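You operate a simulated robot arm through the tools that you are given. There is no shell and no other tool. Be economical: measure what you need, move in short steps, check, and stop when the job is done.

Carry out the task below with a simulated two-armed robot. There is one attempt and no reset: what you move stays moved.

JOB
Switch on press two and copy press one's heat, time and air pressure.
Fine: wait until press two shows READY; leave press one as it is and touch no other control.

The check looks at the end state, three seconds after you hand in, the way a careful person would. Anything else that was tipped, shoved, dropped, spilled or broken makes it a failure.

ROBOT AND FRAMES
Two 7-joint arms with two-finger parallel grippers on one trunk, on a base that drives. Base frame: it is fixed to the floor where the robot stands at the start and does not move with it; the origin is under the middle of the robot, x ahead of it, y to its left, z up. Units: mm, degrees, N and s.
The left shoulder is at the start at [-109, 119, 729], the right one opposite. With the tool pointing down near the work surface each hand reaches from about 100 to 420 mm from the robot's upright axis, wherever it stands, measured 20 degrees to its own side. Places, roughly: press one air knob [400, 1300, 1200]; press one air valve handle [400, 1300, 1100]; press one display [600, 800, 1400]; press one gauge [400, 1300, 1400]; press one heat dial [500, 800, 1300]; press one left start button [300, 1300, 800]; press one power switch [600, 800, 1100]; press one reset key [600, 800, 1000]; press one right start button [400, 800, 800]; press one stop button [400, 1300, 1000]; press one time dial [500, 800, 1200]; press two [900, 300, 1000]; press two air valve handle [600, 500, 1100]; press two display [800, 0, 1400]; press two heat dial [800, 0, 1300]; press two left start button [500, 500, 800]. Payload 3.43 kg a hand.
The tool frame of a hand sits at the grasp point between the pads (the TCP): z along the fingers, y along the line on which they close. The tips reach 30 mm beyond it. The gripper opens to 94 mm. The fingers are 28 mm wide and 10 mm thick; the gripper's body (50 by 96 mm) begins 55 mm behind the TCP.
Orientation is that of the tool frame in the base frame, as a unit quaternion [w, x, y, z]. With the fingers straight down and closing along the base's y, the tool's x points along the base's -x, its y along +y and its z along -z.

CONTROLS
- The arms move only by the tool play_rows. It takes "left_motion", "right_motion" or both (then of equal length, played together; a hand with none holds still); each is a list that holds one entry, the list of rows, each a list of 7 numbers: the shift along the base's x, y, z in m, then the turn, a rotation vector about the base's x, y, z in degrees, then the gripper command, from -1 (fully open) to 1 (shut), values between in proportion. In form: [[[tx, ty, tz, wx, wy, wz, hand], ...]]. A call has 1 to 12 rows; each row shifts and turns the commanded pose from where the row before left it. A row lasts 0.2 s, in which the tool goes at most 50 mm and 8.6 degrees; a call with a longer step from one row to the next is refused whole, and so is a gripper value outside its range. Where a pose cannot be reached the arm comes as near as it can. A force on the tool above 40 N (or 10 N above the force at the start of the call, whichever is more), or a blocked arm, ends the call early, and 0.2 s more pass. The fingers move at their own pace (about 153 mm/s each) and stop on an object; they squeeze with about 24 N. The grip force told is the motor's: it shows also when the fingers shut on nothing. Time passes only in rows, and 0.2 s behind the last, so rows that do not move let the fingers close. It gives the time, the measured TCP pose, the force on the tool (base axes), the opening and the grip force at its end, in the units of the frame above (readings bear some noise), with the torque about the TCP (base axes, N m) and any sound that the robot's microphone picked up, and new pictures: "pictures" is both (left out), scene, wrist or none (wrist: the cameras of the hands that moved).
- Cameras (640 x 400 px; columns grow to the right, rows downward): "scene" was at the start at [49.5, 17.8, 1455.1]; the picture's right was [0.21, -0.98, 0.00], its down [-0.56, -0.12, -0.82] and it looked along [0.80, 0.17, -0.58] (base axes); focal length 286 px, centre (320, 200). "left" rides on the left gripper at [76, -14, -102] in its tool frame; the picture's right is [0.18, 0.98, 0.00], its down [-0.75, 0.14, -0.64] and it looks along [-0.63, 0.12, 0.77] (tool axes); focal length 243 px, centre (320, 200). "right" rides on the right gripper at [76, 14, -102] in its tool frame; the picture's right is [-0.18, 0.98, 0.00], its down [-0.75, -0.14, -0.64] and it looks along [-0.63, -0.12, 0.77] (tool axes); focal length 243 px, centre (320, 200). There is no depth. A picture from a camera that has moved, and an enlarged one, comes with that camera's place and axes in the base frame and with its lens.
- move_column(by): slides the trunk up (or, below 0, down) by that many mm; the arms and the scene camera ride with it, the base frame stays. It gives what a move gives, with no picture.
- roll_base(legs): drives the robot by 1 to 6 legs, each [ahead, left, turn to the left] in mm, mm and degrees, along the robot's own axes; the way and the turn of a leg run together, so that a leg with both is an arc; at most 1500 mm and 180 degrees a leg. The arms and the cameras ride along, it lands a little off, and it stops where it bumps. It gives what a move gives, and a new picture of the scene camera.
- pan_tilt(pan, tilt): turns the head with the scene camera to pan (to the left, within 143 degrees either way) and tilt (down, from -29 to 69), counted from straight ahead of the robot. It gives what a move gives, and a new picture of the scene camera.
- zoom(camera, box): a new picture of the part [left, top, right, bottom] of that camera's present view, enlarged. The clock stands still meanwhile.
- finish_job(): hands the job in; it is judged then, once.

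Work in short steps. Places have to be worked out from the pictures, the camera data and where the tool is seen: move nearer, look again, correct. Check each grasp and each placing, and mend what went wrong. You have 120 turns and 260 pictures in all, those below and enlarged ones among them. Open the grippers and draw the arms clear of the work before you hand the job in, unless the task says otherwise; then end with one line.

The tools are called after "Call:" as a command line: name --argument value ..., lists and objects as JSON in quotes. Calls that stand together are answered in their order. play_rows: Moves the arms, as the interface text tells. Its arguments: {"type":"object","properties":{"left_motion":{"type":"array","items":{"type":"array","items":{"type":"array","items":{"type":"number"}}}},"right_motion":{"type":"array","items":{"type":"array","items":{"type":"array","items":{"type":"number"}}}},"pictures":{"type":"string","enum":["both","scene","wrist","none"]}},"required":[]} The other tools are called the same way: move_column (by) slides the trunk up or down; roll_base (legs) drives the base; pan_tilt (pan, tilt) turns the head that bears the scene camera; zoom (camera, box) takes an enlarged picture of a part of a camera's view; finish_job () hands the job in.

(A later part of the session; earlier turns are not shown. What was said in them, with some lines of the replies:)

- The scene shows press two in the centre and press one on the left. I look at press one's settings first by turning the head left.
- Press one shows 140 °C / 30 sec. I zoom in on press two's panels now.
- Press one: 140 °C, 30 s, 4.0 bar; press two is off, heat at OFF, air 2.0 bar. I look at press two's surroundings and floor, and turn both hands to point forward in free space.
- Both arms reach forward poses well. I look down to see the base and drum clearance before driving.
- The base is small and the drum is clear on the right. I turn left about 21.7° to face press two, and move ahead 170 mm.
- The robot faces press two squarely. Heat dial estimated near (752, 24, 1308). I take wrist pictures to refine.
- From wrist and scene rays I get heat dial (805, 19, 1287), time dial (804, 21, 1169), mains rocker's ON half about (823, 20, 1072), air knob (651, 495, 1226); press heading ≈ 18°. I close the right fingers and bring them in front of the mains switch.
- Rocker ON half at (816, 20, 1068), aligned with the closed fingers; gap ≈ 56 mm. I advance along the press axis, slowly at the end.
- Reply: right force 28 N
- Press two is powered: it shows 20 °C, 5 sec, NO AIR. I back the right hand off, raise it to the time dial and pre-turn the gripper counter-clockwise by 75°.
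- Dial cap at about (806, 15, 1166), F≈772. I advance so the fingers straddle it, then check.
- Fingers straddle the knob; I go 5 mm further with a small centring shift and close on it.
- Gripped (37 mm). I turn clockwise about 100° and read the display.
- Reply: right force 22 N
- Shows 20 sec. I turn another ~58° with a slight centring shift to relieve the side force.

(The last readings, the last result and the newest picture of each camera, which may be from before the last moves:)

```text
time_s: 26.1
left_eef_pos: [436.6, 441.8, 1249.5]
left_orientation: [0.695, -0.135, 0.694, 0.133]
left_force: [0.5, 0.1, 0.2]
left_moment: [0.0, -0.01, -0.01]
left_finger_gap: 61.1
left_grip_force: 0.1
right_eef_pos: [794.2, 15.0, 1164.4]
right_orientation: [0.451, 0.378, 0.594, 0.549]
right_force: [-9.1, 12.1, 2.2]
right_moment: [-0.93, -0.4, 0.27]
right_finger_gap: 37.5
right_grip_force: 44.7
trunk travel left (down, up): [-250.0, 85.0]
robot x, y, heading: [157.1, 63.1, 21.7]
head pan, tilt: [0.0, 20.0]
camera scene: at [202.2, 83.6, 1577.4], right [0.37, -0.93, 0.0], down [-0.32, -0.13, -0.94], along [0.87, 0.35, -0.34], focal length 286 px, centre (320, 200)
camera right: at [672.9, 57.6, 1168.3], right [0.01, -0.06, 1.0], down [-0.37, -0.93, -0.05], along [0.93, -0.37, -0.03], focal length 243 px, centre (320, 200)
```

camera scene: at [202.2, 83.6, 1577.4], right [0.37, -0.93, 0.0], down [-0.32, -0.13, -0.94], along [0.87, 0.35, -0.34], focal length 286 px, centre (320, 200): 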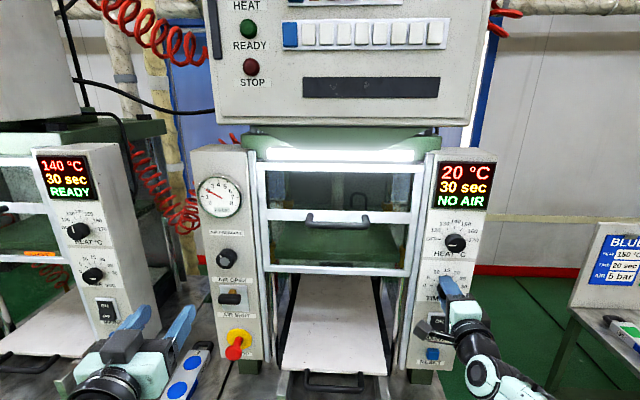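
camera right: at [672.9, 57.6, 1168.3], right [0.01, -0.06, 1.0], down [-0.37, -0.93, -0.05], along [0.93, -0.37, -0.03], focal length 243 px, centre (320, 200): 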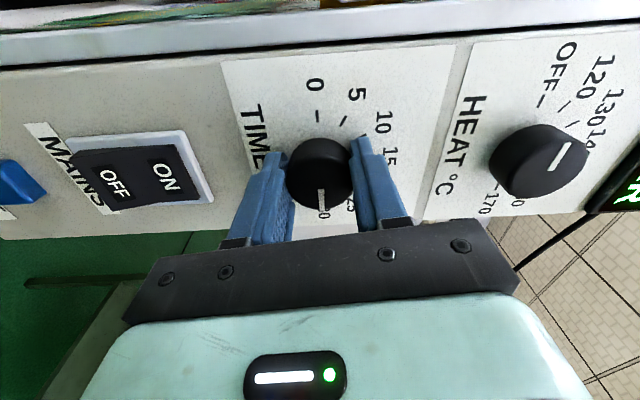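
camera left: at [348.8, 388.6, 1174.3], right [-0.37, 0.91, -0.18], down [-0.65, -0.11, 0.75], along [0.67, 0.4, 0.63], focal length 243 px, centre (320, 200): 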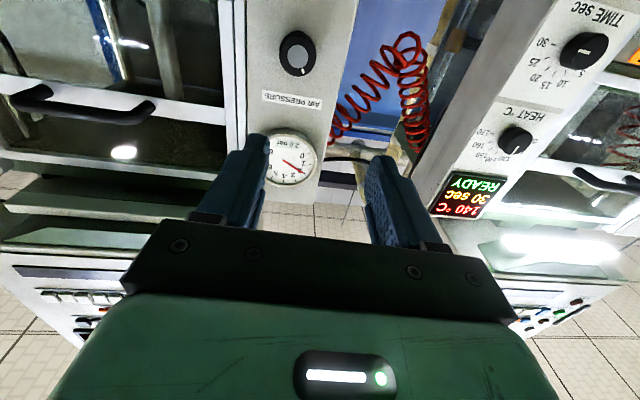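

30 sec reached. I release, back off and rise to the heat dial while turning the gripper back.

Call:
play_rows --right_motion '[[[0, 0, 0, 0, 0, 0, -0.6], [0, 0, 0, 0, 0, 0, -0.6], [-0.02, -0.0064, 0, 0, 0, 0, -0.6], [-0.02, -0.0064, 0, 0, 0, 0, -0.6], [-0.02, -0.0064, 0, -7.9, -2.54, 0, -0.6], [0, 0, 0.02, -7.9, -2.54, 0, -0.6], [0, 0, 0.02, -7.9, -2.54, 0, -0.6], [0, 0, 0.02, -7.9, -2.54, 0, -0.6], [0, 0, 0.02, -7.9, -2.54, 0, -0.6], [0, 0, 0.02, -7.9, -2.54, 0, -0.6], [0, 0, 0.02, -7.9, -2.54, 0, -0.6]]]' --pictures "none"

Call:
play_rows --right_motion '[[[0, 0, 0, -7.9, -2.54, 0, -0.6], [0, 0, 0, -7.9, -2.54, 0, -0.6], [0, 0, 0, -7.9, -2.54, 0, -0.6], [0, 0, 0, -7.9, -2.54, 0, -0.6], [0, 0, 0, -7.9, -2.54, 0, -0.6], [0, 0, 0, -7.9, -2.54, 0, -0.6], [0, 0, 0, -7.9, -2.54, 0, -0.6], [0, 0, 0, -7.9, -2.54, 0, -0.6]]]'

Call:
zoom --camera "scene" --box '[390, 140, 510, 320]'

```text
time_s: 28.5
left_eef_pos: [436.3, 440.0, 1249.1]
left_orientation: [0.694, -0.134, 0.694, 0.134]
left_force: [-1.2, -0.3, -0.3]
left_moment: [0.01, 0.0, 0.01]
left_finger_gap: 61.0
left_grip_force: 0.2
right_eef_pos: [735.6, -5.0, 1282.5]
right_orientation: [0.657, 0.043, 0.706, 0.26]
right_force: [-0.4, 0.3, 0.0]
right_moment: [0.02, 0.02, 0.0]
right_finger_gap: 75.1
right_grip_force: 0.1
trunk travel left (down, up): [-250.0, 85.0]
robot x, y, heading: [157.4, 61.8, 22.0]
head pan, tilt: [0.0, 20.0]
```

```text
time_s: 30.3
left_eef_pos: [438.2, 439.1, 1250.5]
left_orientation: [0.694, -0.134, 0.694, 0.134]
left_force: [-0.1, 0.3, 0.0]
left_moment: [-0.02, 0.01, 0.01]
left_finger_gap: 60.9
left_grip_force: 0.0
right_eef_pos: [736.6, -4.2, 1281.4]
right_orientation: [0.69, -0.351, 0.616, -0.144]
right_force: [0.7, 0.7, -0.2]
right_moment: [-0.02, 0.03, 0.0]
right_finger_gap: 75.4
right_grip_force: 0.1
trunk travel left (down, up): [-250.0, 85.0]
robot x, y, heading: [163.2, 64.7, 21.8]
head pan, tilt: [0.0, 20.0]
camera scene: at [204.2, 81.1, 1577.3], right [0.37, -0.93, 0.0], down [-0.32, -0.13, -0.94], along [0.87, 0.35, -0.34], focal length 286 px, centre (320, 200)
camera right: at [650.1, -74.1, 1215.4], right [-0.27, 0.82, -0.51], down [-0.73, 0.18, 0.66], along [0.63, 0.55, 0.55], focal length 243 px, centre (320, 200)
```

scene: 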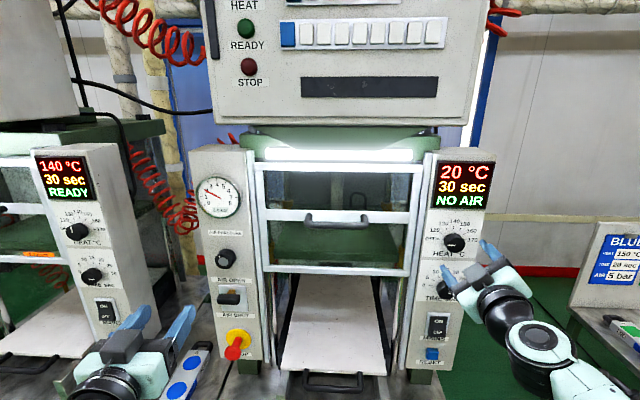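
right: 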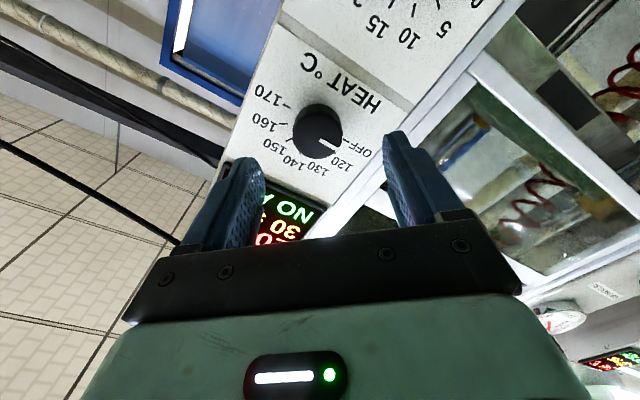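

```text
2.22 times, centred on (450, 230) of scene
camera zoom: at [204.2, 81.1, 1577.3], right [0.37, -0.93, 0.0], down [-0.32, -0.13, -0.94], along [0.87, 0.35, -0.34], focal length 636 px, centre (31, 133)
```

zoom: 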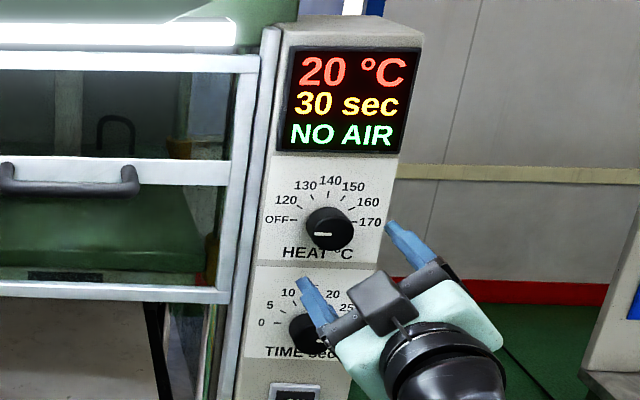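

Heat dial cap at (805, 17, 1283); TCP is well lined up. I advance 61 mm and close.

Call:
play_rows --right_motion '[[[0.016, 0.005, 0.001, 0, 0, 0, -0.6], [0.016, 0.005, 0.001, 0, 0, 0, -0.6], [0.014, 0.0045, 0, 0, 0, 0, -0.6], [0.007, 0.002, 0, 0, 0, 0, -0.6], [0.005, 0.0015, 0, 0, 0, 0, -0.6], [0, 0, 0, 0, 0, 0, 0], [0, 0, 0, 0, 0, 0, 0.5], [0, 0, 0, 0, 0, 0, 0.5]]]'

```text
time_s: 32.1
left_eef_pos: [438.1, 439.8, 1249.5]
left_orientation: [0.694, -0.135, 0.694, 0.134]
left_force: [0.8, -0.3, 0.2]
left_moment: [-0.01, -0.01, -0.03]
left_finger_gap: 61.2
left_grip_force: 0.2
right_eef_pos: [794.4, 12.7, 1283.9]
right_orientation: [0.691, -0.349, 0.616, -0.145]
right_force: [3.5, 0.0, 1.9]
right_moment: [0.04, -0.04, -0.13]
right_finger_gap: 37.3
right_grip_force: 44.9
trunk travel left (down, up): [-250.0, 85.0]
robot x, y, heading: [159.3, 64.8, 21.9]
head pan, tilt: [0.0, 20.0]
camera scene: at [204.5, 81.1, 1577.3], right [0.37, -0.93, 0.0], down [-0.32, -0.13, -0.94], along [0.87, 0.35, -0.34], focal length 286 px, centre (320, 200)
camera right: at [707.9, -56.2, 1217.7], right [-0.27, 0.82, -0.51], down [-0.73, 0.18, 0.66], along [0.63, 0.55, 0.55], focal length 243 px, centre (320, 200)
```

scene: 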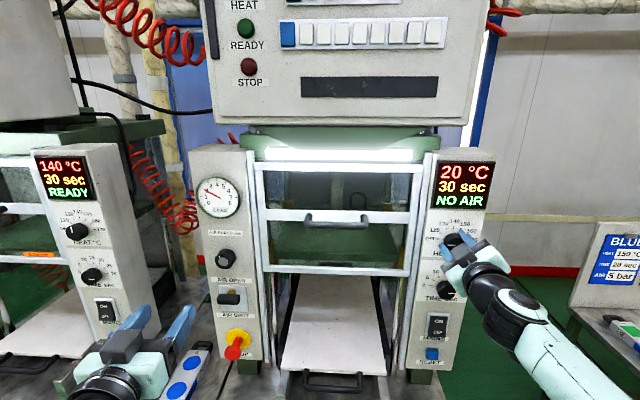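
right: 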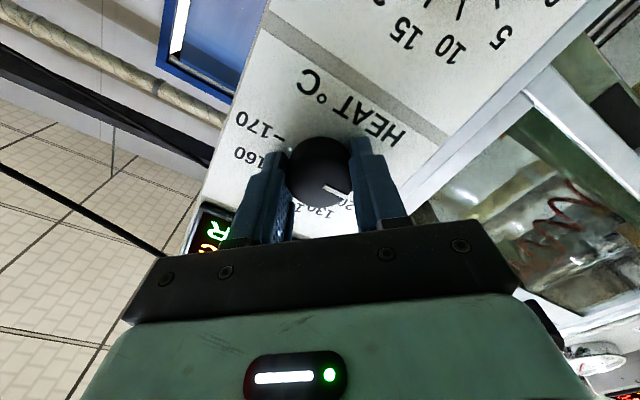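

Gripped. I turn 90° clockwise toward 140 (straight up).

Call:
play_rows --right_motion '[[[0, 0, 0, 7.8, 2.5, 0, 0.5], [0, 0, 0, 7.8, 2.5, 0, 0.5], [0, 0, 0, 7.8, 2.5, 0, 0.5], [0, 0, 0, 7.8, 2.5, 0, 0.5], [0, 0, 0, 7.8, 2.5, 0, 0.5], [0, 0, 0, 7.8, 2.5, 0, 0.5], [0, 0, 0, 7.8, 2.5, 0, 0.5], [0, 0, 0, 7.8, 2.5, 0, 0.5], [0, 0, 0, 7.8, 2.5, 0, 0.5], [0, 0, 0, 7.8, 2.5, 0, 0.5], [0, 0, 0, 7.8, 2.5, 0, 0.5]]]'

Call:
zoom --camera "scene" --box '[420, 150, 500, 270]'

```text
time_s: 34.5
left_eef_pos: [438.1, 442.3, 1250.8]
left_orientation: [0.694, -0.133, 0.695, 0.134]
left_force: [0.0, 0.6, 0.2]
left_moment: [-0.01, 0.0, -0.01]
left_finger_gap: 61.1
left_grip_force: 0.0
right_eef_pos: [792.5, 13.9, 1283.9]
right_orientation: [0.59, 0.186, 0.682, 0.391]
right_force: [-3.1, 5.5, -1.2]
right_moment: [-0.06, 0.13, 0.37]
right_finger_gap: 37.3
right_grip_force: 45.8
trunk travel left (down, up): [-250.0, 85.0]
robot x, y, heading: [160.1, 62.8, 22.2]
head pan, tilt: [0.0, 20.0]
camera scene: at [203.7, 82.2, 1577.3], right [0.37, -0.93, 0.0], down [-0.32, -0.13, -0.94], along [0.87, 0.35, -0.34], focal length 286 px, centre (320, 200)
camera right: at [674.8, 46.3, 1244.2], right [-0.16, 0.48, 0.86], down [-0.4, -0.83, 0.39], along [0.9, -0.29, 0.33], focal length 243 px, centre (320, 200)
```

scene: 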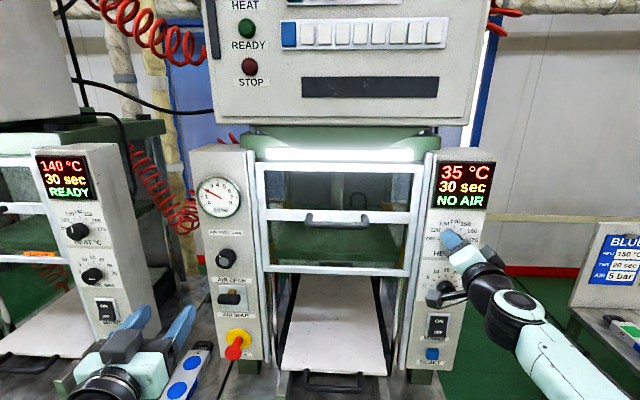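
right: 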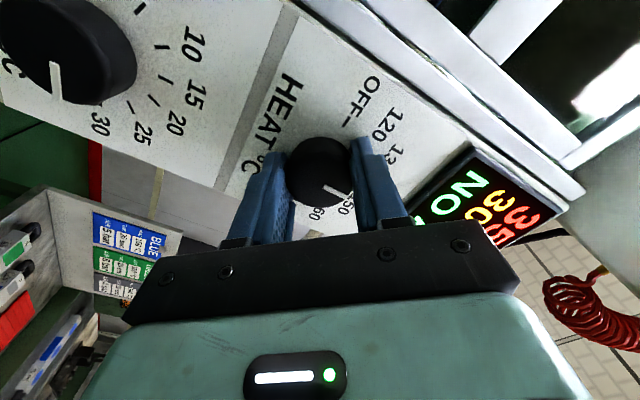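

```text
3.33 times, centred on (460, 210) of scene
camera zoom: at [203.7, 82.2, 1577.3], right [0.37, -0.93, 0.0], down [-0.32, -0.13, -0.94], along [0.87, 0.35, -0.34], focal length 954 px, centre (-147, 167)
```

zoom: 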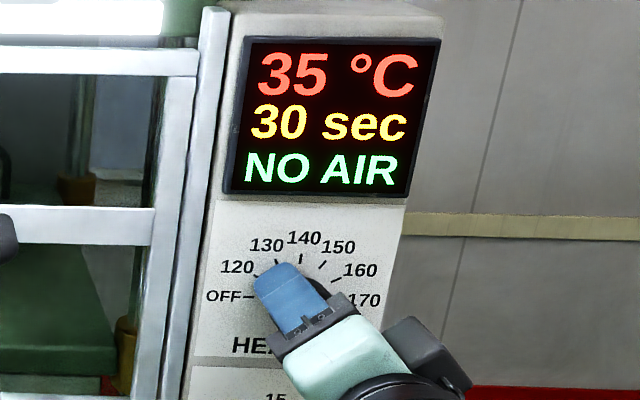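

Heating has begun (35 °C). I release and back off a little to read where the pointer stands.

Call:
play_rows --right_motion '[[[0, 0, 0, 0, 0, 0, -0.6], [0, 0, 0, 0, 0, 0, -0.6], [-0.02, -0.0064, 0, 0, 0, 0, -0.6], [-0.02, -0.0064, 0, 0, 0, 0, -0.6], [-0.02, -0.0064, 0, 0, 0, 0, -0.6]]]' --pictures "wrist"

Call:
zoom --camera "right" --box '[200, 50, 440, 200]'

Call:
zoom --camera "scene" --box '[420, 200, 500, 270]'

```text
time_s: 35.7
left_eef_pos: [437.4, 439.8, 1250.1]
left_orientation: [0.695, -0.134, 0.694, 0.134]
left_force: [-0.1, -0.3, -0.3]
left_moment: [-0.02, 0.04, -0.01]
left_finger_gap: 60.9
left_grip_force: 0.1
right_eef_pos: [734.1, -6.0, 1284.4]
right_orientation: [0.591, 0.187, 0.681, 0.39]
right_force: [-0.2, -0.3, -0.5]
right_moment: [0.02, 0.01, 0.02]
right_finger_gap: 75.3
right_grip_force: 0.1
trunk travel left (down, up): [-250.0, 85.0]
robot x, y, heading: [156.4, 62.6, 21.9]
head pan, tilt: [0.0, 20.0]
camera right: at [615.4, 25.5, 1244.5], right [-0.16, 0.48, 0.86], down [-0.41, -0.83, 0.39], along [0.9, -0.29, 0.33], focal length 243 px, centre (320, 200)
```

right: 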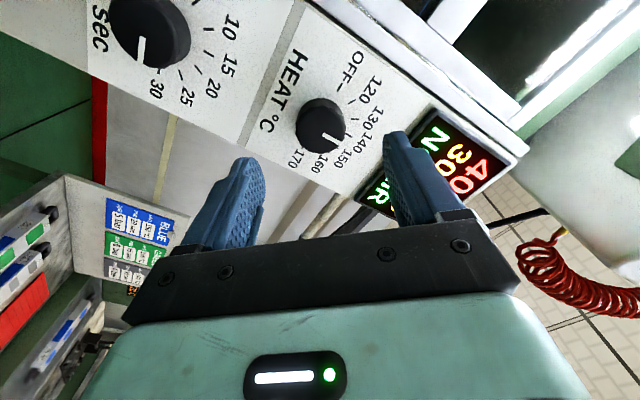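

```text
2.67 times, centred on (320, 125) of right
camera zoom: at [615.4, 25.5, 1244.5], right [-0.16, 0.48, 0.86], down [-0.41, -0.83, 0.39], along [0.9, -0.29, 0.33], focal length 647 px, centre (320, 400)
```

zoom: 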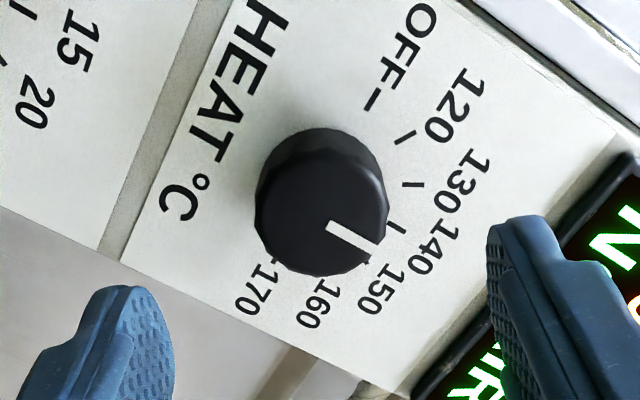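

```text
5.71 times, centred on (460, 235) of scene
camera zoom: at [203.5, 80.7, 1577.3], right [0.37, -0.93, 0.0], down [-0.32, -0.13, -0.94], along [0.87, 0.35, -0.34], focal length 1635 px, centre (-480, 0)
```

zoom: 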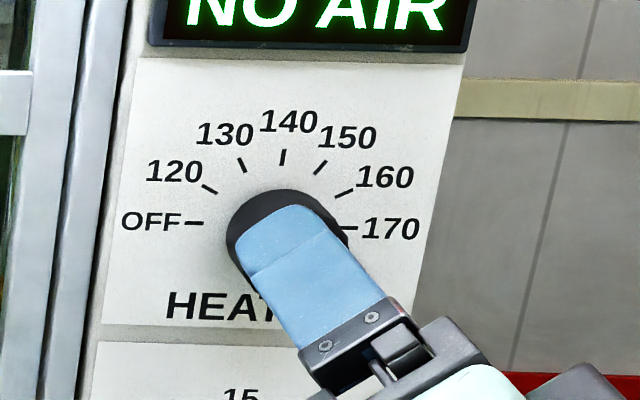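

The pointer is exactly along panel-up, i.e. at 140. I back the right hand away and bring the left hand in front of the air knob (651, 495, 1226), pre-turned 40° counter-clockwise.

Call:
play_rows --left_motion '[[[0, 0, -0.006, 0, 0, -1, -0.6], [0, 0, -0.006, 0, 0, -1, -0.6], [0, 0, -0.006, 0, 0, -1, -0.6], [0.018, 0.0042, -0.006, 0, 0, -1, -0.6], [0.018, 0.0042, 0, -7.6, -2.45, 0, -0.6], [0.018, 0.0042, 0, -7.6, -2.45, 0, -0.6], [0.018, 0.0042, 0, -7.6, -2.45, 0, -0.6], [0.018, 0.0042, 0, -7.6, -2.45, 0, -0.6], [0.018, 0.0042, 0, -7.6, -2.45, 0, -0.6], [0.018, 0.0042, 0, 0, 0, 0, -0.6], [0.018, 0.0042, 0, 0, 0, 0, -0.6]]]' --right_motion '[[[-0.02, -0.0064, 0, 0, 0, 0, -0.6], [-0.02, -0.0064, 0, 0, 0, 0, -0.6], [-0.02, -0.0064, 0, 0, 0, 0, -0.6], [-0.02, -0.0064, 0, -7.8, -2.5, 0, -0.6], [-0.02, -0.0064, 0, -7.8, -2.5, 0, -0.6], [-0.02, -0.0064, 0, -7.8, -2.5, 0, -0.6], [0, 0, 0, -7.8, -2.5, 0, -0.6], [0, 0, 0, -7.8, -2.5, 0, -0.6], [0, 0, 0, 0, 0, 0, -0.6], [0, 0, 0, 0, 0, 0, -0.6], [0, 0, 0, 0, 0, 0, -0.6]]]'

Call:
zoom --camera "scene" --box '[180, 150, 270, 370]'

```text
time_s: 38.1
left_eef_pos: [584.0, 474.7, 1224.9]
left_orientation: [0.694, -0.341, 0.62, -0.135]
left_force: [0.8, -0.9, 0.7]
left_moment: [0.02, -0.01, -0.01]
left_finger_gap: 75.3
left_grip_force: 0.1
right_eef_pos: [614.4, -44.2, 1285.0]
right_orientation: [0.688, -0.062, 0.706, 0.158]
right_force: [0.0, -0.2, -0.4]
right_moment: [0.03, 0.01, -0.04]
right_finger_gap: 75.2
right_grip_force: 0.1
trunk travel left (down, up): [-250.0, 85.0]
robot x, y, heading: [160.6, 62.8, 21.9]
head pan, tilt: [0.0, 20.0]
camera scene: at [204.8, 81.2, 1577.3], right [0.37, -0.93, 0.0], down [-0.32, -0.13, -0.94], along [0.87, 0.35, -0.34], focal length 286 px, centre (320, 200)
camera right: at [509.2, -53.2, 1210.6], right [-0.29, 0.9, 0.32], down [-0.53, -0.43, 0.73], along [0.79, 0.05, 0.61], focal length 243 px, centre (320, 200)
camera left: at [504.5, 385.8, 1177.1], right [-0.2, 0.6, -0.77], down [-0.79, 0.37, 0.49], along [0.58, 0.71, 0.41], focal length 243 px, centre (320, 200)
```

scene: 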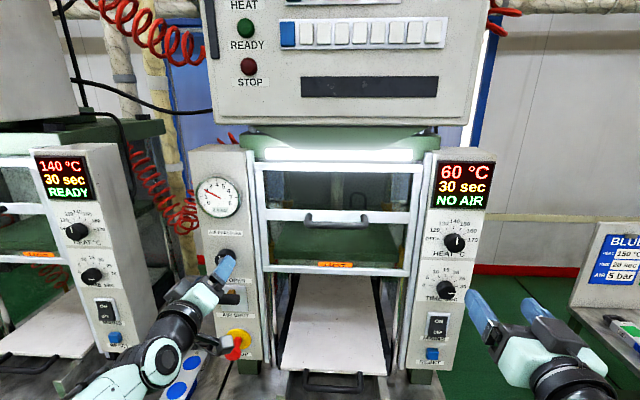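
right: 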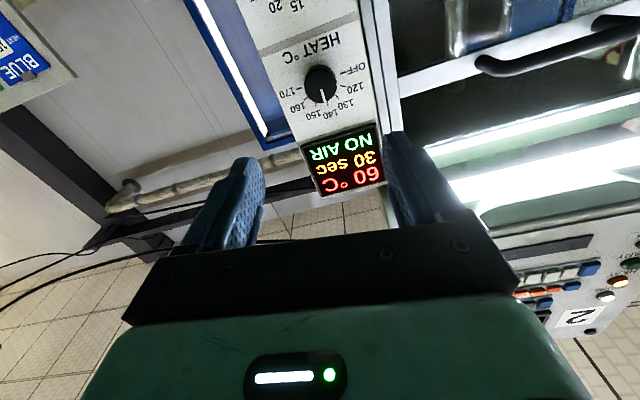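
left: 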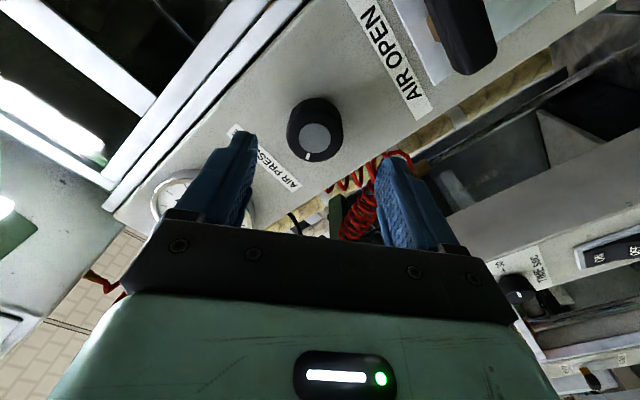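

```text
1.82 times, centred on (225, 260) of scene
camera zoom: at [204.8, 81.2, 1577.3], right [0.37, -0.93, 0.0], down [-0.32, -0.13, -0.94], along [0.87, 0.35, -0.34], focal length 520 px, centre (493, 91)
```

zoom: 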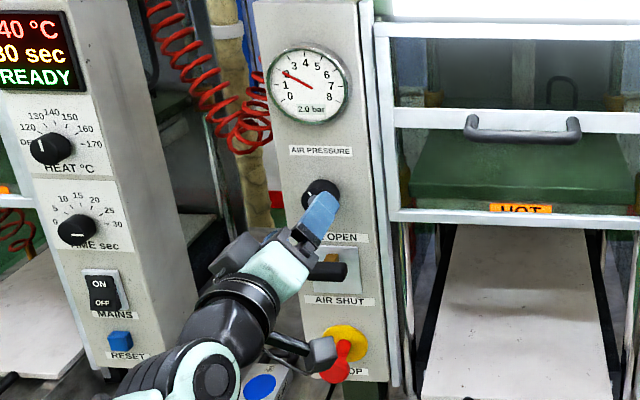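

Air knob cap at about (645, 494, 1231). I raise 6 mm, advance 57 mm and close on it.

Call:
play_rows --left_motion '[[[0.014, 0.0045, 0.003, 0, 0, 0, -0.6], [0.014, 0.0045, 0.003, 0, 0, 0, -0.6], [0.014, 0.0045, 0, 0, 0, 0, -0.6], [0.007, 0.0023, 0, 0, 0, 0, -0.6], [0.005, 0.0016, 0, 0, 0, 0, -0.6], [0, 0, 0, 0, 0, 0, 0], [0, 0, 0, 0, 0, 0, 0.5], [0, 0, 0, 0, 0, 0, 0.5]]]'

Call:
zoom --camera "scene" --box '[180, 150, 270, 330]'

```text
time_s: 39.9
left_eef_pos: [636.2, 491.1, 1230.9]
left_orientation: [0.694, -0.341, 0.619, -0.136]
left_force: [0.3, 0.7, -1.0]
left_moment: [-0.01, -0.03, 0.0]
left_finger_gap: 42.1
left_grip_force: 45.7
right_eef_pos: [614.6, -45.6, 1284.5]
right_orientation: [0.688, -0.063, 0.705, 0.159]
right_force: [0.3, 0.0, 0.0]
right_moment: [0.07, 0.0, -0.03]
right_finger_gap: 75.1
right_grip_force: 0.1
trunk travel left (down, up): [-250.0, 85.0]
robot x, y, heading: [156.8, 62.7, 21.9]
head pan, tilt: [0.0, 20.0]
camera scene: at [204.5, 81.3, 1577.3], right [0.37, -0.93, 0.0], down [-0.32, -0.13, -0.94], along [0.87, 0.35, -0.34], focal length 286 px, centre (320, 200)
camera left: at [558.0, 402.9, 1182.7], right [-0.2, 0.6, -0.77], down [-0.79, 0.37, 0.49], along [0.58, 0.71, 0.41], focal length 243 px, centre (320, 200)
```

scene: 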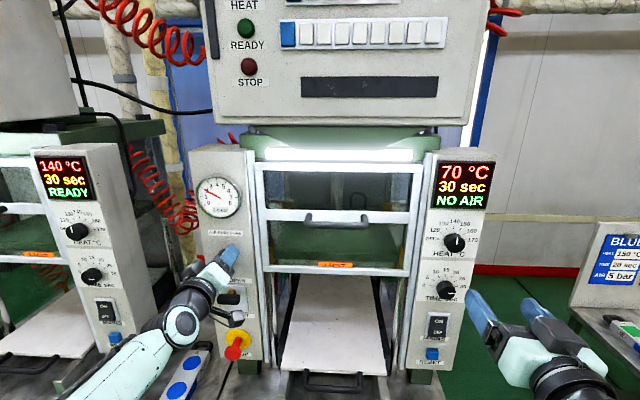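
left: 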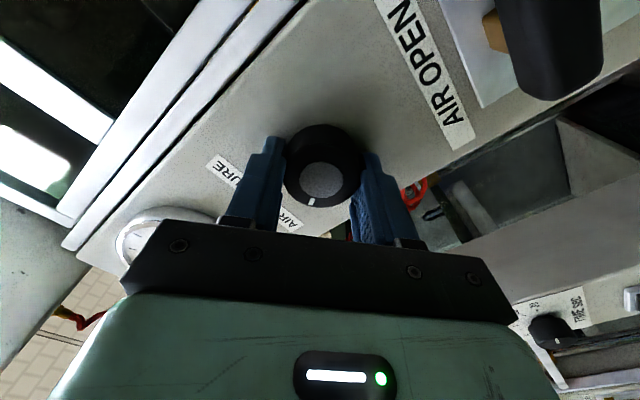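

```text
2.22 times, centred on (225, 240) of scene
camera zoom: at [204.5, 81.3, 1577.3], right [0.37, -0.93, 0.0], down [-0.32, -0.13, -0.94], along [0.87, 0.35, -0.34], focal length 636 px, centre (531, 111)
```

zoom: 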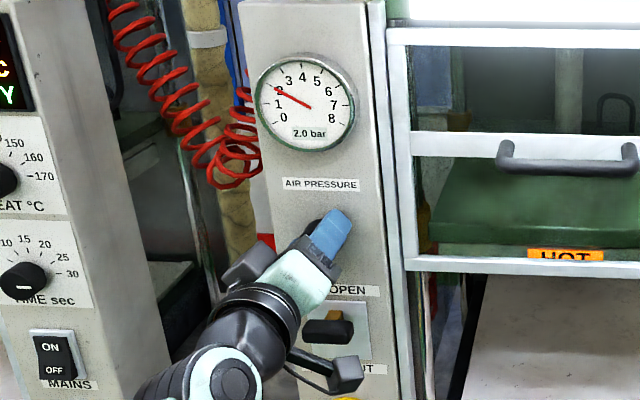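

Gripped (42 mm). I turn 25° clockwise and read the gauge.

Call:
play_rows --left_motion '[[[0, 0, 0, 7.9, 2.54, 0, 0.5], [0, 0, 0, 7.9, 2.54, 0, 0.5], [0, 0, 0, 7.9, 2.54, 0, 0.5]]]' --pictures "none"

Call:
zoom --camera "scene" --box '[180, 160, 270, 260]'

```text
time_s: 40.7
left_eef_pos: [636.3, 490.2, 1231.7]
left_orientation: [0.707, -0.199, 0.678, 0.018]
left_force: [4.6, -1.4, 1.5]
left_moment: [-0.08, 0.22, -0.18]
left_finger_gap: 42.1
left_grip_force: 45.4
right_eef_pos: [615.0, -45.6, 1283.8]
right_orientation: [0.688, -0.064, 0.705, 0.157]
right_force: [-0.4, 0.1, -0.4]
right_moment: [-0.02, -0.01, 0.0]
right_finger_gap: 75.1
right_grip_force: 0.2
trunk travel left (down, up): [-250.0, 85.0]
robot x, y, heading: [157.1, 63.8, 21.8]
head pan, tilt: [0.0, 20.0]
```

```text
4.00 times, centred on (225, 210) of scene
camera zoom: at [205.0, 80.4, 1577.3], right [0.37, -0.93, 0.0], down [-0.32, -0.13, -0.94], along [0.87, 0.35, -0.34], focal length 1145 px, centre (700, 160)
```

zoom: 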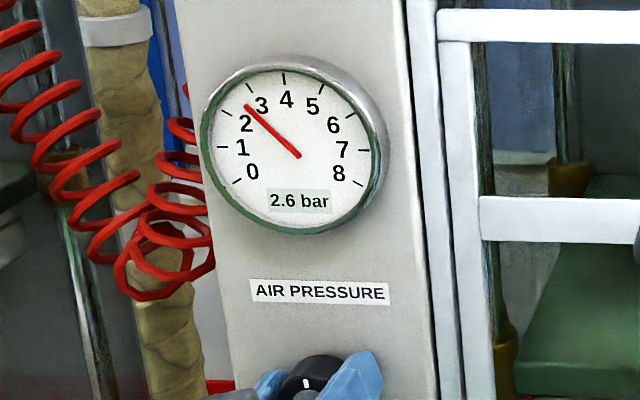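

2.6 bar after ~22°. I turn another 41°.

Call:
play_rows --left_motion '[[[0, 0, 0, 7.9, 2.54, 0, 0.5], [0, 0, 0, 7.9, 2.54, 0, 0.5], [0, 0, 0, 7.9, 2.54, 0, 0.5], [0, 0, 0, 7.9, 2.54, 0, 0.5], [0, 0, 0, 7.9, 2.54, 0, 0.5]]]' --pictures "none"

Call:
zoom --camera "scene" --box '[180, 160, 270, 260]'

```text
time_s: 41.9
left_eef_pos: [637.4, 486.1, 1232.0]
left_orientation: [0.654, 0.056, 0.705, 0.267]
left_force: [3.0, -12.7, -1.4]
left_moment: [-0.15, 0.23, -0.15]
left_finger_gap: 41.9
left_grip_force: 45.0
right_eef_pos: [614.9, -48.0, 1283.1]
right_orientation: [0.688, -0.063, 0.705, 0.159]
right_force: [-0.7, -0.1, 0.7]
right_moment: [-0.02, 0.0, 0.05]
right_finger_gap: 74.9
right_grip_force: 0.0
trunk travel left (down, up): [-250.0, 85.0]
robot x, y, heading: [161.3, 64.1, 21.9]
head pan, tilt: [0.0, 20.0]
```

```text
4.00 times, centred on (225, 210) of scene
camera zoom: at [205.2, 78.5, 1577.3], right [0.37, -0.93, 0.0], down [-0.32, -0.13, -0.94], along [0.87, 0.35, -0.34], focal length 1145 px, centre (700, 160)
```

zoom: 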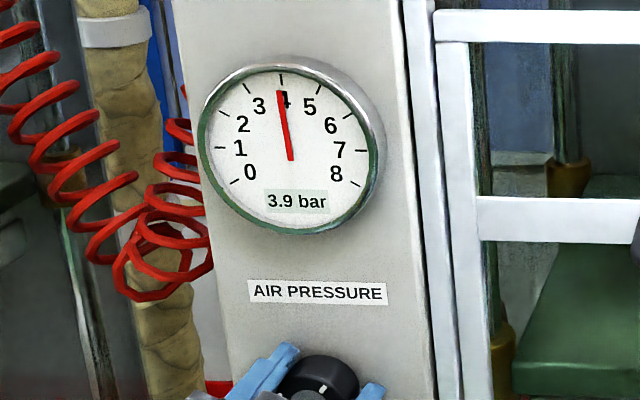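

3.9 bar; ~3° more.

Call:
play_rows --left_motion '[[[0, -0.001, 0, 3.0, 0.97, 0, 0.5], [0, 0, 0, 0, 0, 0, 0.5]]]' --pictures "none"

Call:
zoom --camera "scene" --box '[180, 160, 270, 260]'

```text
time_s: 42.5
left_eef_pos: [637.5, 487.1, 1231.0]
left_orientation: [0.647, 0.074, 0.704, 0.285]
left_force: [5.8, -13.2, -4.4]
left_moment: [-0.05, -0.05, -0.28]
left_finger_gap: 42.1
left_grip_force: 44.8
right_eef_pos: [614.3, -46.9, 1283.4]
right_orientation: [0.688, -0.063, 0.705, 0.159]
right_force: [-0.4, 0.2, 0.4]
right_moment: [0.02, 0.04, -0.03]
right_finger_gap: 75.2
right_grip_force: 0.0
trunk travel left (down, up): [-250.0, 85.0]
robot x, y, heading: [156.4, 61.0, 21.8]
head pan, tilt: [0.0, 20.0]
```

```text
4.00 times, centred on (225, 210) of scene
camera zoom: at [205.5, 78.6, 1577.3], right [0.37, -0.93, 0.0], down [-0.32, -0.13, -0.94], along [0.87, 0.35, -0.34], focal length 1145 px, centre (700, 160)
```

zoom: 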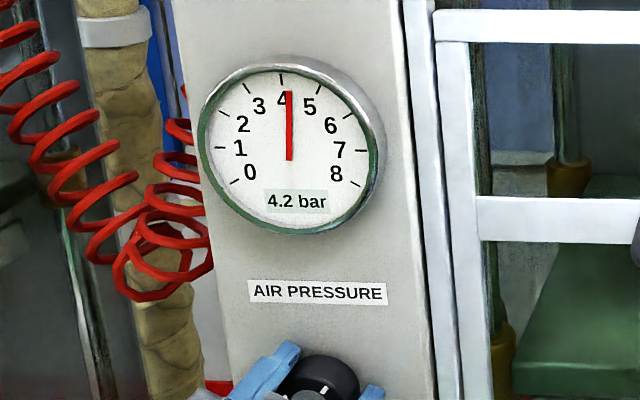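

4.2 bar (there was lag). I turn back ~6° and wait.

Call:
play_rows --left_motion '[[[0, 0, 0, -5.7, -1.8, 0, 0.5], [0, 0, 0, 0, 0, 0, 0.5], [0, 0, 0, 0, 0, 0, 0.5], [0, 0, 0, 0, 0, 0, 0.5]]]' --pictures "none"

Call:
zoom --camera "scene" --box '[180, 160, 270, 260]'

```text
time_s: 43.5
left_eef_pos: [637.5, 486.8, 1231.2]
left_orientation: [0.661, 0.037, 0.707, 0.25]
left_force: [2.5, -15.2, -6.0]
left_moment: [-0.14, 0.13, -0.25]
left_finger_gap: 41.6
left_grip_force: 45.1
right_eef_pos: [615.7, -47.4, 1283.2]
right_orientation: [0.688, -0.063, 0.705, 0.159]
right_force: [-0.5, -0.4, 0.3]
right_moment: [-0.03, -0.02, -0.02]
right_finger_gap: 75.4
right_grip_force: 0.0
trunk travel left (down, up): [-250.0, 85.0]
robot x, y, heading: [159.1, 63.1, 22.0]
head pan, tilt: [0.0, 20.0]
```

```text
4.00 times, centred on (225, 210) of scene
camera zoom: at [205.5, 78.5, 1577.3], right [0.37, -0.93, 0.0], down [-0.32, -0.13, -0.94], along [0.87, 0.35, -0.34], focal length 1145 px, centre (700, 160)
```

zoom: 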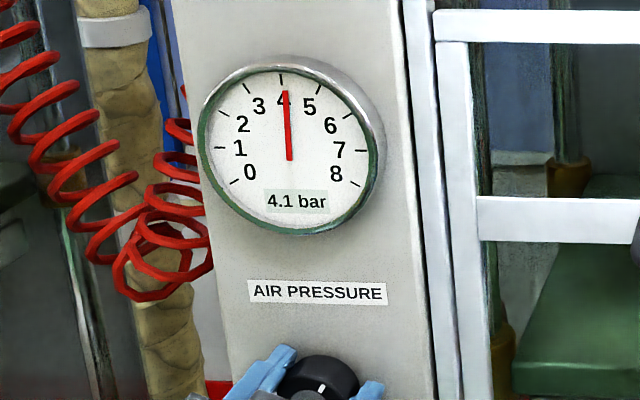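

Call:
play_rows --left_motion '[[[0, -0.001, 0, -2.6, -0.85, 0, 0.5], [0, 0, 0, 0, 0, 0, 0.5], [0, 0, 0, 0, 0, 0, 0.5], [0, 0, 0, 0, 0, 0, 0.5]]]' --pictures "none"

Call:
zoom --camera "scene" --box '[180, 160, 270, 260]'

```text
time_s: 44.5
left_eef_pos: [637.0, 486.3, 1232.0]
left_orientation: [0.666, 0.019, 0.707, 0.235]
left_force: [4.7, -11.5, -7.5]
left_moment: [-0.08, 0.07, -0.1]
left_finger_gap: 41.7
left_grip_force: 45.6
right_eef_pos: [614.9, -46.4, 1282.9]
right_orientation: [0.688, -0.063, 0.705, 0.157]
right_force: [-1.1, 0.6, 0.5]
right_moment: [-0.01, 0.0, 0.03]
right_finger_gap: 75.4
right_grip_force: 0.2
trunk travel left (down, up): [-250.0, 85.0]
robot x, y, heading: [160.7, 65.2, 22.0]
head pan, tilt: [0.0, 20.0]
```

```text
4.00 times, centred on (225, 210) of scene
camera zoom: at [205.7, 79.3, 1577.3], right [0.37, -0.93, 0.0], down [-0.32, -0.13, -0.94], along [0.87, 0.35, -0.34], focal length 1145 px, centre (700, 160)
```

zoom: 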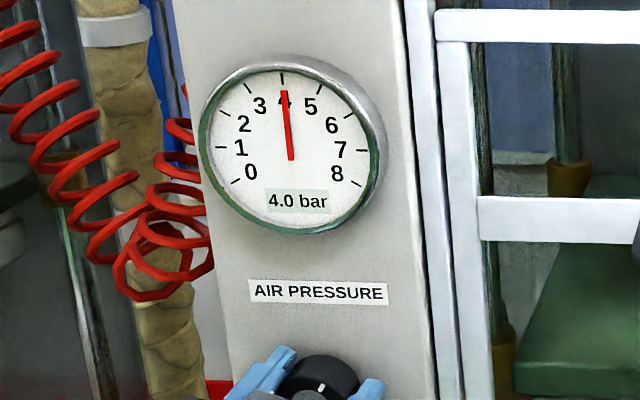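

4.0 bar. I release gently, back the left hand off, and look at the gauge, display and valve.

Call:
play_rows --left_motion '[[[0, 0, 0, 0, 0, 0, -0.6], [0, 0, 0, 0, 0, 0, -0.6], [-0.02, -0.0064, 0, 0, 0, 0, -0.6], [-0.02, -0.0064, 0, 0, 0, 0, -0.6], [-0.02, -0.0064, 0, 0, 0, 0, -0.6], [-0.03, -0.01, 0, 0, 0, 0, -0.6], [-0.03, -0.01, 0, 0, 0, 0, -0.6], [-0.03, -0.01, 0, 0, 0, 0, -0.6], [-0.02, -0.01, 0, 0, 0, 0, -0.6]]]' --pictures "scene"

Call:
zoom --camera "scene" --box '[180, 160, 270, 340]'

Call:
zoom --camera "scene" --box '[180, 160, 270, 260]'

Call:
zoom --camera "scene" --box '[205, 270, 265, 320]'

```text
time_s: 46.5
left_eef_pos: [464.5, 428.1, 1230.7]
left_orientation: [0.667, 0.019, 0.706, 0.234]
left_force: [-0.1, 0.2, 0.1]
left_moment: [0.0, -0.01, -0.02]
left_finger_gap: 75.2
left_grip_force: 0.1
right_eef_pos: [613.6, -45.1, 1283.8]
right_orientation: [0.688, -0.064, 0.705, 0.158]
right_force: [-0.5, -0.1, -0.9]
right_moment: [0.02, 0.02, -0.02]
right_finger_gap: 75.0
right_grip_force: 0.1
trunk travel left (down, up): [-250.0, 85.0]
robot x, y, heading: [160.2, 62.9, 21.9]
head pan, tilt: [0.0, 20.0]
camera scene: at [203.8, 80.7, 1577.3], right [0.37, -0.93, 0.0], down [-0.32, -0.13, -0.94], along [0.87, 0.35, -0.34], focal length 286 px, centre (320, 200)
```

scene: 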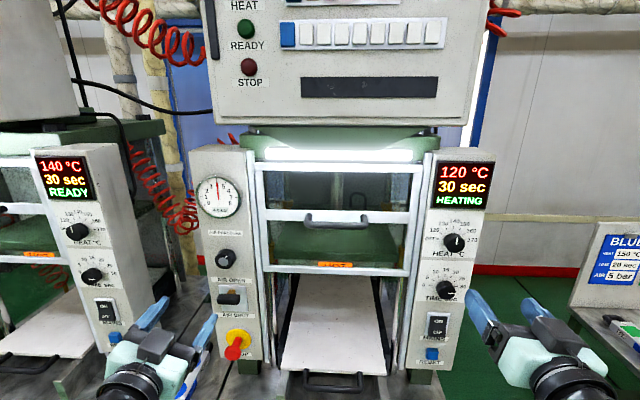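

```text
2.22 times, centred on (225, 250) of scene
camera zoom: at [203.8, 80.7, 1577.3], right [0.37, -0.93, 0.0], down [-0.32, -0.13, -0.94], along [0.87, 0.35, -0.34], focal length 636 px, centre (531, 89)
```

zoom: 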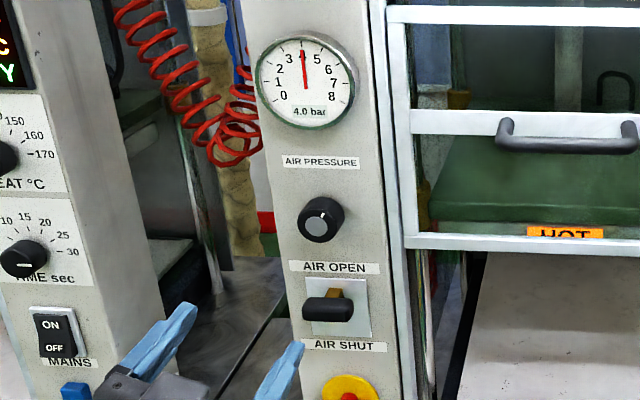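

```text
4.00 times, centred on (225, 210) of scene
camera zoom: at [203.8, 80.7, 1577.3], right [0.37, -0.93, 0.0], down [-0.32, -0.13, -0.94], along [0.87, 0.35, -0.34], focal length 1145 px, centre (700, 160)
```

zoom: 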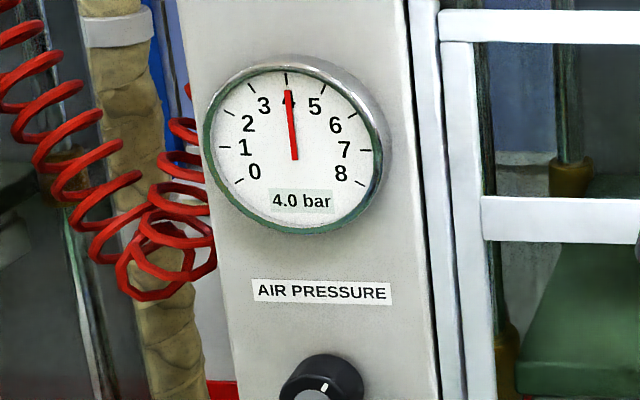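

```text
8.00 times, centred on (235, 295) of scene
camera zoom: at [203.8, 80.7, 1577.3], right [0.37, -0.93, 0.0], down [-0.32, -0.13, -0.94], along [0.87, 0.35, -0.34], focal length 2290 px, centre (1000, -560)
```

zoom: 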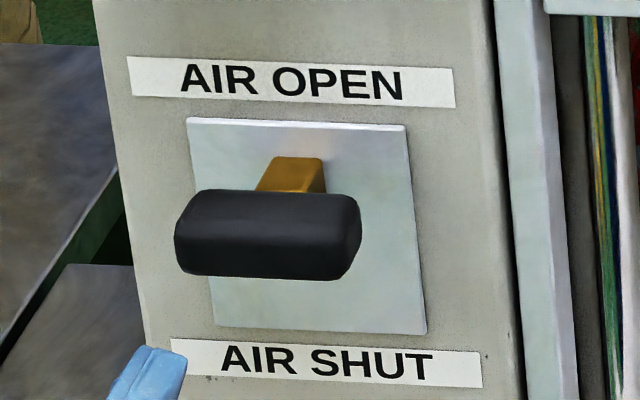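

NO AIR cleared: press two now shows HEATING, 120 °C, with 4.0 bar. I draw both hands back clear and wait, with grippers opening.

Call:
play_rows --left_motion '[[[-0.02, -0.006, 0, 0, 0, 0, -1], [-0.02, -0.006, 0, 0, 0, 0, -1], [-0.02, -0.006, 0, 0, 0, 0, -1], [0, 0, 0, 0, 0, 0, -1], [0, 0, 0, 0, 0, 0, -1], [0, 0, 0, 0, 0, 0, -1], [0, 0, 0, 0, 0, 0, -1], [0, 0, 0, 0, 0, 0, -1], [0, 0, 0, 0, 0, 0, -1], [0, 0, 0, 0, 0, 0, -1], [0, 0, 0, 0, 0, 0, -1], [0, 0, 0, 0, 0, 0, -1]]]' --right_motion '[[[-0.02, -0.006, 0, 0, 0, 0, -1], [-0.02, -0.006, 0, 0, 0, 0, -1], [-0.02, -0.006, 0, 0, 0, 0, -1], [-0.02, -0.006, 0, 0, 0, 0, -1], [0, 0, 0, 0, 0, 0, -1], [0, 0, 0, 0, 0, 0, -1], [0, 0, 0, 0, 0, 0, -1], [0, 0, 0, 0, 0, 0, -1], [0, 0, 0, 0, 0, 0, -1], [0, 0, 0, 0, 0, 0, -1], [0, 0, 0, 0, 0, 0, -1], [0, 0, 0, 0, 0, 0, -1]]]' --pictures "none"

Call:
play_rows --left_motion '[[[0, 0, 0, 0, 0, 0, -1], [0, 0, 0, 0, 0, 0, -1], [0, 0, 0, 0, 0, 0, -1], [0, 0, 0, 0, 0, 0, -1], [0, 0, 0, 0, 0, 0, -1], [0, 0, 0, 0, 0, 0, -1], [0, 0, 0, 0, 0, 0, -1], [0, 0, 0, 0, 0, 0, -1], [0, 0, 0, 0, 0, 0, -1], [0, 0, 0, 0, 0, 0, -1], [0, 0, 0, 0, 0, 0, -1], [0, 0, 0, 0, 0, 0, -1]]]' --pictures "scene"

Call:
zoom --camera "scene" --box '[410, 150, 510, 370]'

Call:
zoom --camera "scene" --box '[180, 160, 270, 260]'

```text
time_s: 49.1
left_eef_pos: [406.8, 411.8, 1231.7]
left_orientation: [0.667, 0.019, 0.707, 0.234]
left_force: [-0.1, 0.5, -0.1]
left_moment: [0.0, 0.02, -0.01]
left_finger_gap: 93.9
left_grip_force: 0.0
right_eef_pos: [534.3, -70.0, 1284.1]
right_orientation: [0.688, -0.064, 0.705, 0.158]
right_force: [-0.1, 0.7, -0.1]
right_moment: [0.01, -0.03, 0.05]
right_finger_gap: 93.9
right_grip_force: 0.1
trunk travel left (down, up): [-250.0, 85.0]
robot x, y, heading: [159.1, 62.0, 22.1]
head pan, tilt: [0.0, 20.0]
```

```text
time_s: 51.7
left_eef_pos: [406.1, 411.6, 1231.4]
left_orientation: [0.667, 0.019, 0.707, 0.235]
left_force: [0.1, -0.3, 0.0]
left_moment: [0.01, 0.04, 0.0]
left_finger_gap: 94.0
left_grip_force: 0.1
right_eef_pos: [533.4, -68.6, 1284.6]
right_orientation: [0.688, -0.065, 0.705, 0.159]
right_force: [-0.8, -0.4, -0.8]
right_moment: [-0.01, 0.04, 0.0]
right_finger_gap: 94.3
right_grip_force: 0.1
trunk travel left (down, up): [-250.0, 85.0]
robot x, y, heading: [158.9, 62.0, 22.0]
head pan, tilt: [0.0, 20.0]
camera scene: at [204.2, 81.1, 1577.3], right [0.37, -0.93, 0.0], down [-0.32, -0.13, -0.94], along [0.87, 0.35, -0.34], focal length 286 px, centre (320, 200)
```

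scene: 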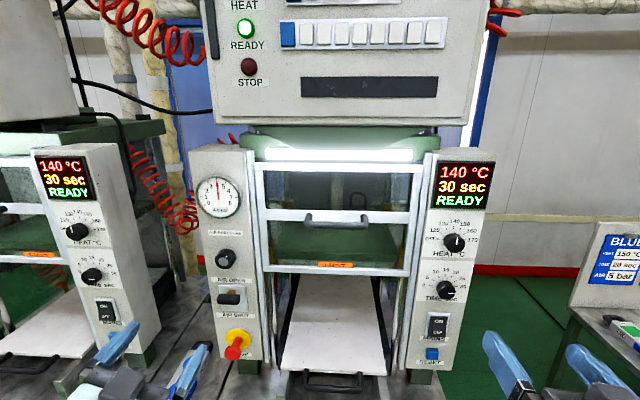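

```text
1.82 times, centred on (460, 260) of scene
camera zoom: at [204.2, 81.1, 1577.3], right [0.37, -0.93, 0.0], down [-0.32, -0.13, -0.94], along [0.87, 0.35, -0.34], focal length 520 px, centre (66, 91)
```

zoom: 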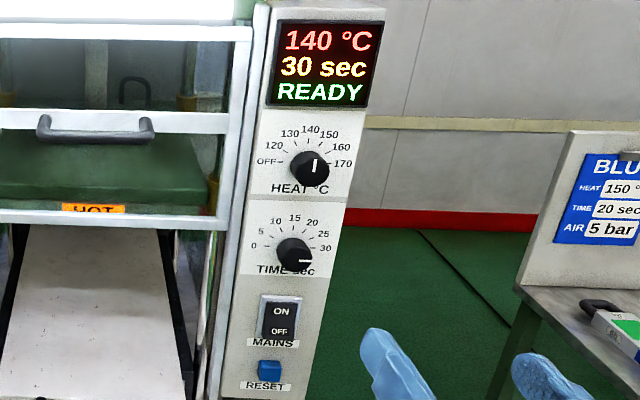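

```text
4.00 times, centred on (225, 210) of scene
camera zoom: at [204.2, 81.1, 1577.3], right [0.37, -0.93, 0.0], down [-0.32, -0.13, -0.94], along [0.87, 0.35, -0.34], focal length 1145 px, centre (700, 160)
```

zoom: 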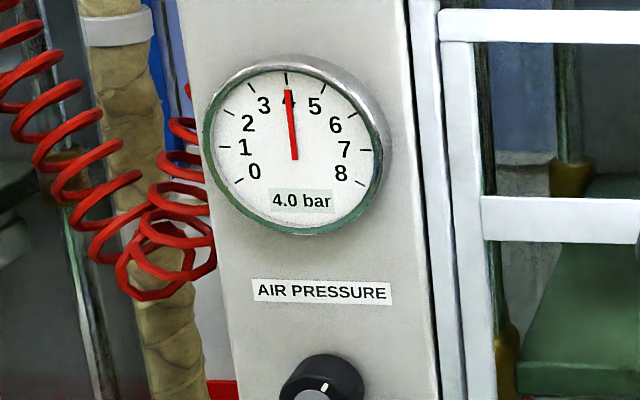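

READY at 140 °C, 30 sec, 4.0 bar. I wait a little more to confirm that it holds.

Call:
play_rows --left_motion '[[[0, 0, 0, 0, 0, 0, -1], [0, 0, 0, 0, 0, 0, -1], [0, 0, 0, 0, 0, 0, -1], [0, 0, 0, 0, 0, 0, -1], [0, 0, 0, 0, 0, 0, -1], [0, 0, 0, 0, 0, 0, -1], [0, 0, 0, 0, 0, 0, -1], [0, 0, 0, 0, 0, 0, -1], [0, 0, 0, 0, 0, 0, -1], [0, 0, 0, 0, 0, 0, -1], [0, 0, 0, 0, 0, 0, -1], [0, 0, 0, 0, 0, 0, -1]]]' --pictures "scene"

```text
time_s: 54.3
left_eef_pos: [406.2, 411.4, 1231.3]
left_orientation: [0.667, 0.018, 0.706, 0.236]
left_force: [0.4, -0.9, -1.1]
left_moment: [0.0, 0.05, 0.04]
left_finger_gap: 93.9
left_grip_force: 0.1
right_eef_pos: [533.5, -69.3, 1283.8]
right_orientation: [0.688, -0.062, 0.705, 0.157]
right_force: [0.3, -0.5, 0.4]
right_moment: [-0.04, -0.01, 0.0]
right_finger_gap: 94.0
right_grip_force: 0.0
trunk travel left (down, up): [-250.0, 85.0]
robot x, y, heading: [158.5, 63.1, 21.8]
head pan, tilt: [0.0, 20.0]
camera scene: at [204.2, 81.1, 1577.3], right [0.37, -0.93, 0.0], down [-0.32, -0.13, -0.94], along [0.87, 0.35, -0.34], focal length 286 px, centre (320, 200)
```

scene: 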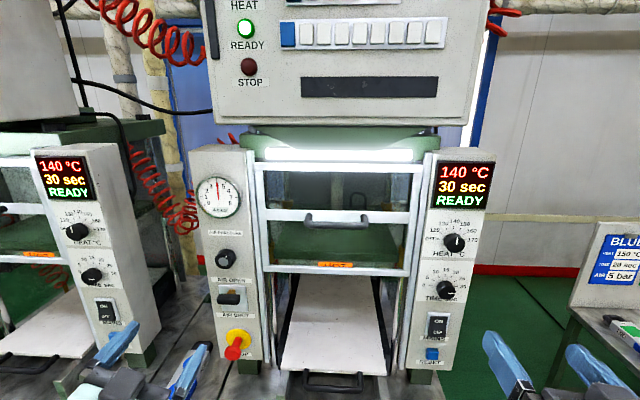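

Press two holds steady at READY and the hands are open and clear, so I hand in.

Call:
finish_job

```text
The job is handed in.
```

Press two is on and shows READY at 140 °C, 30 sec and 4.0 bar, matching press one; press one and every other control were left untouched.
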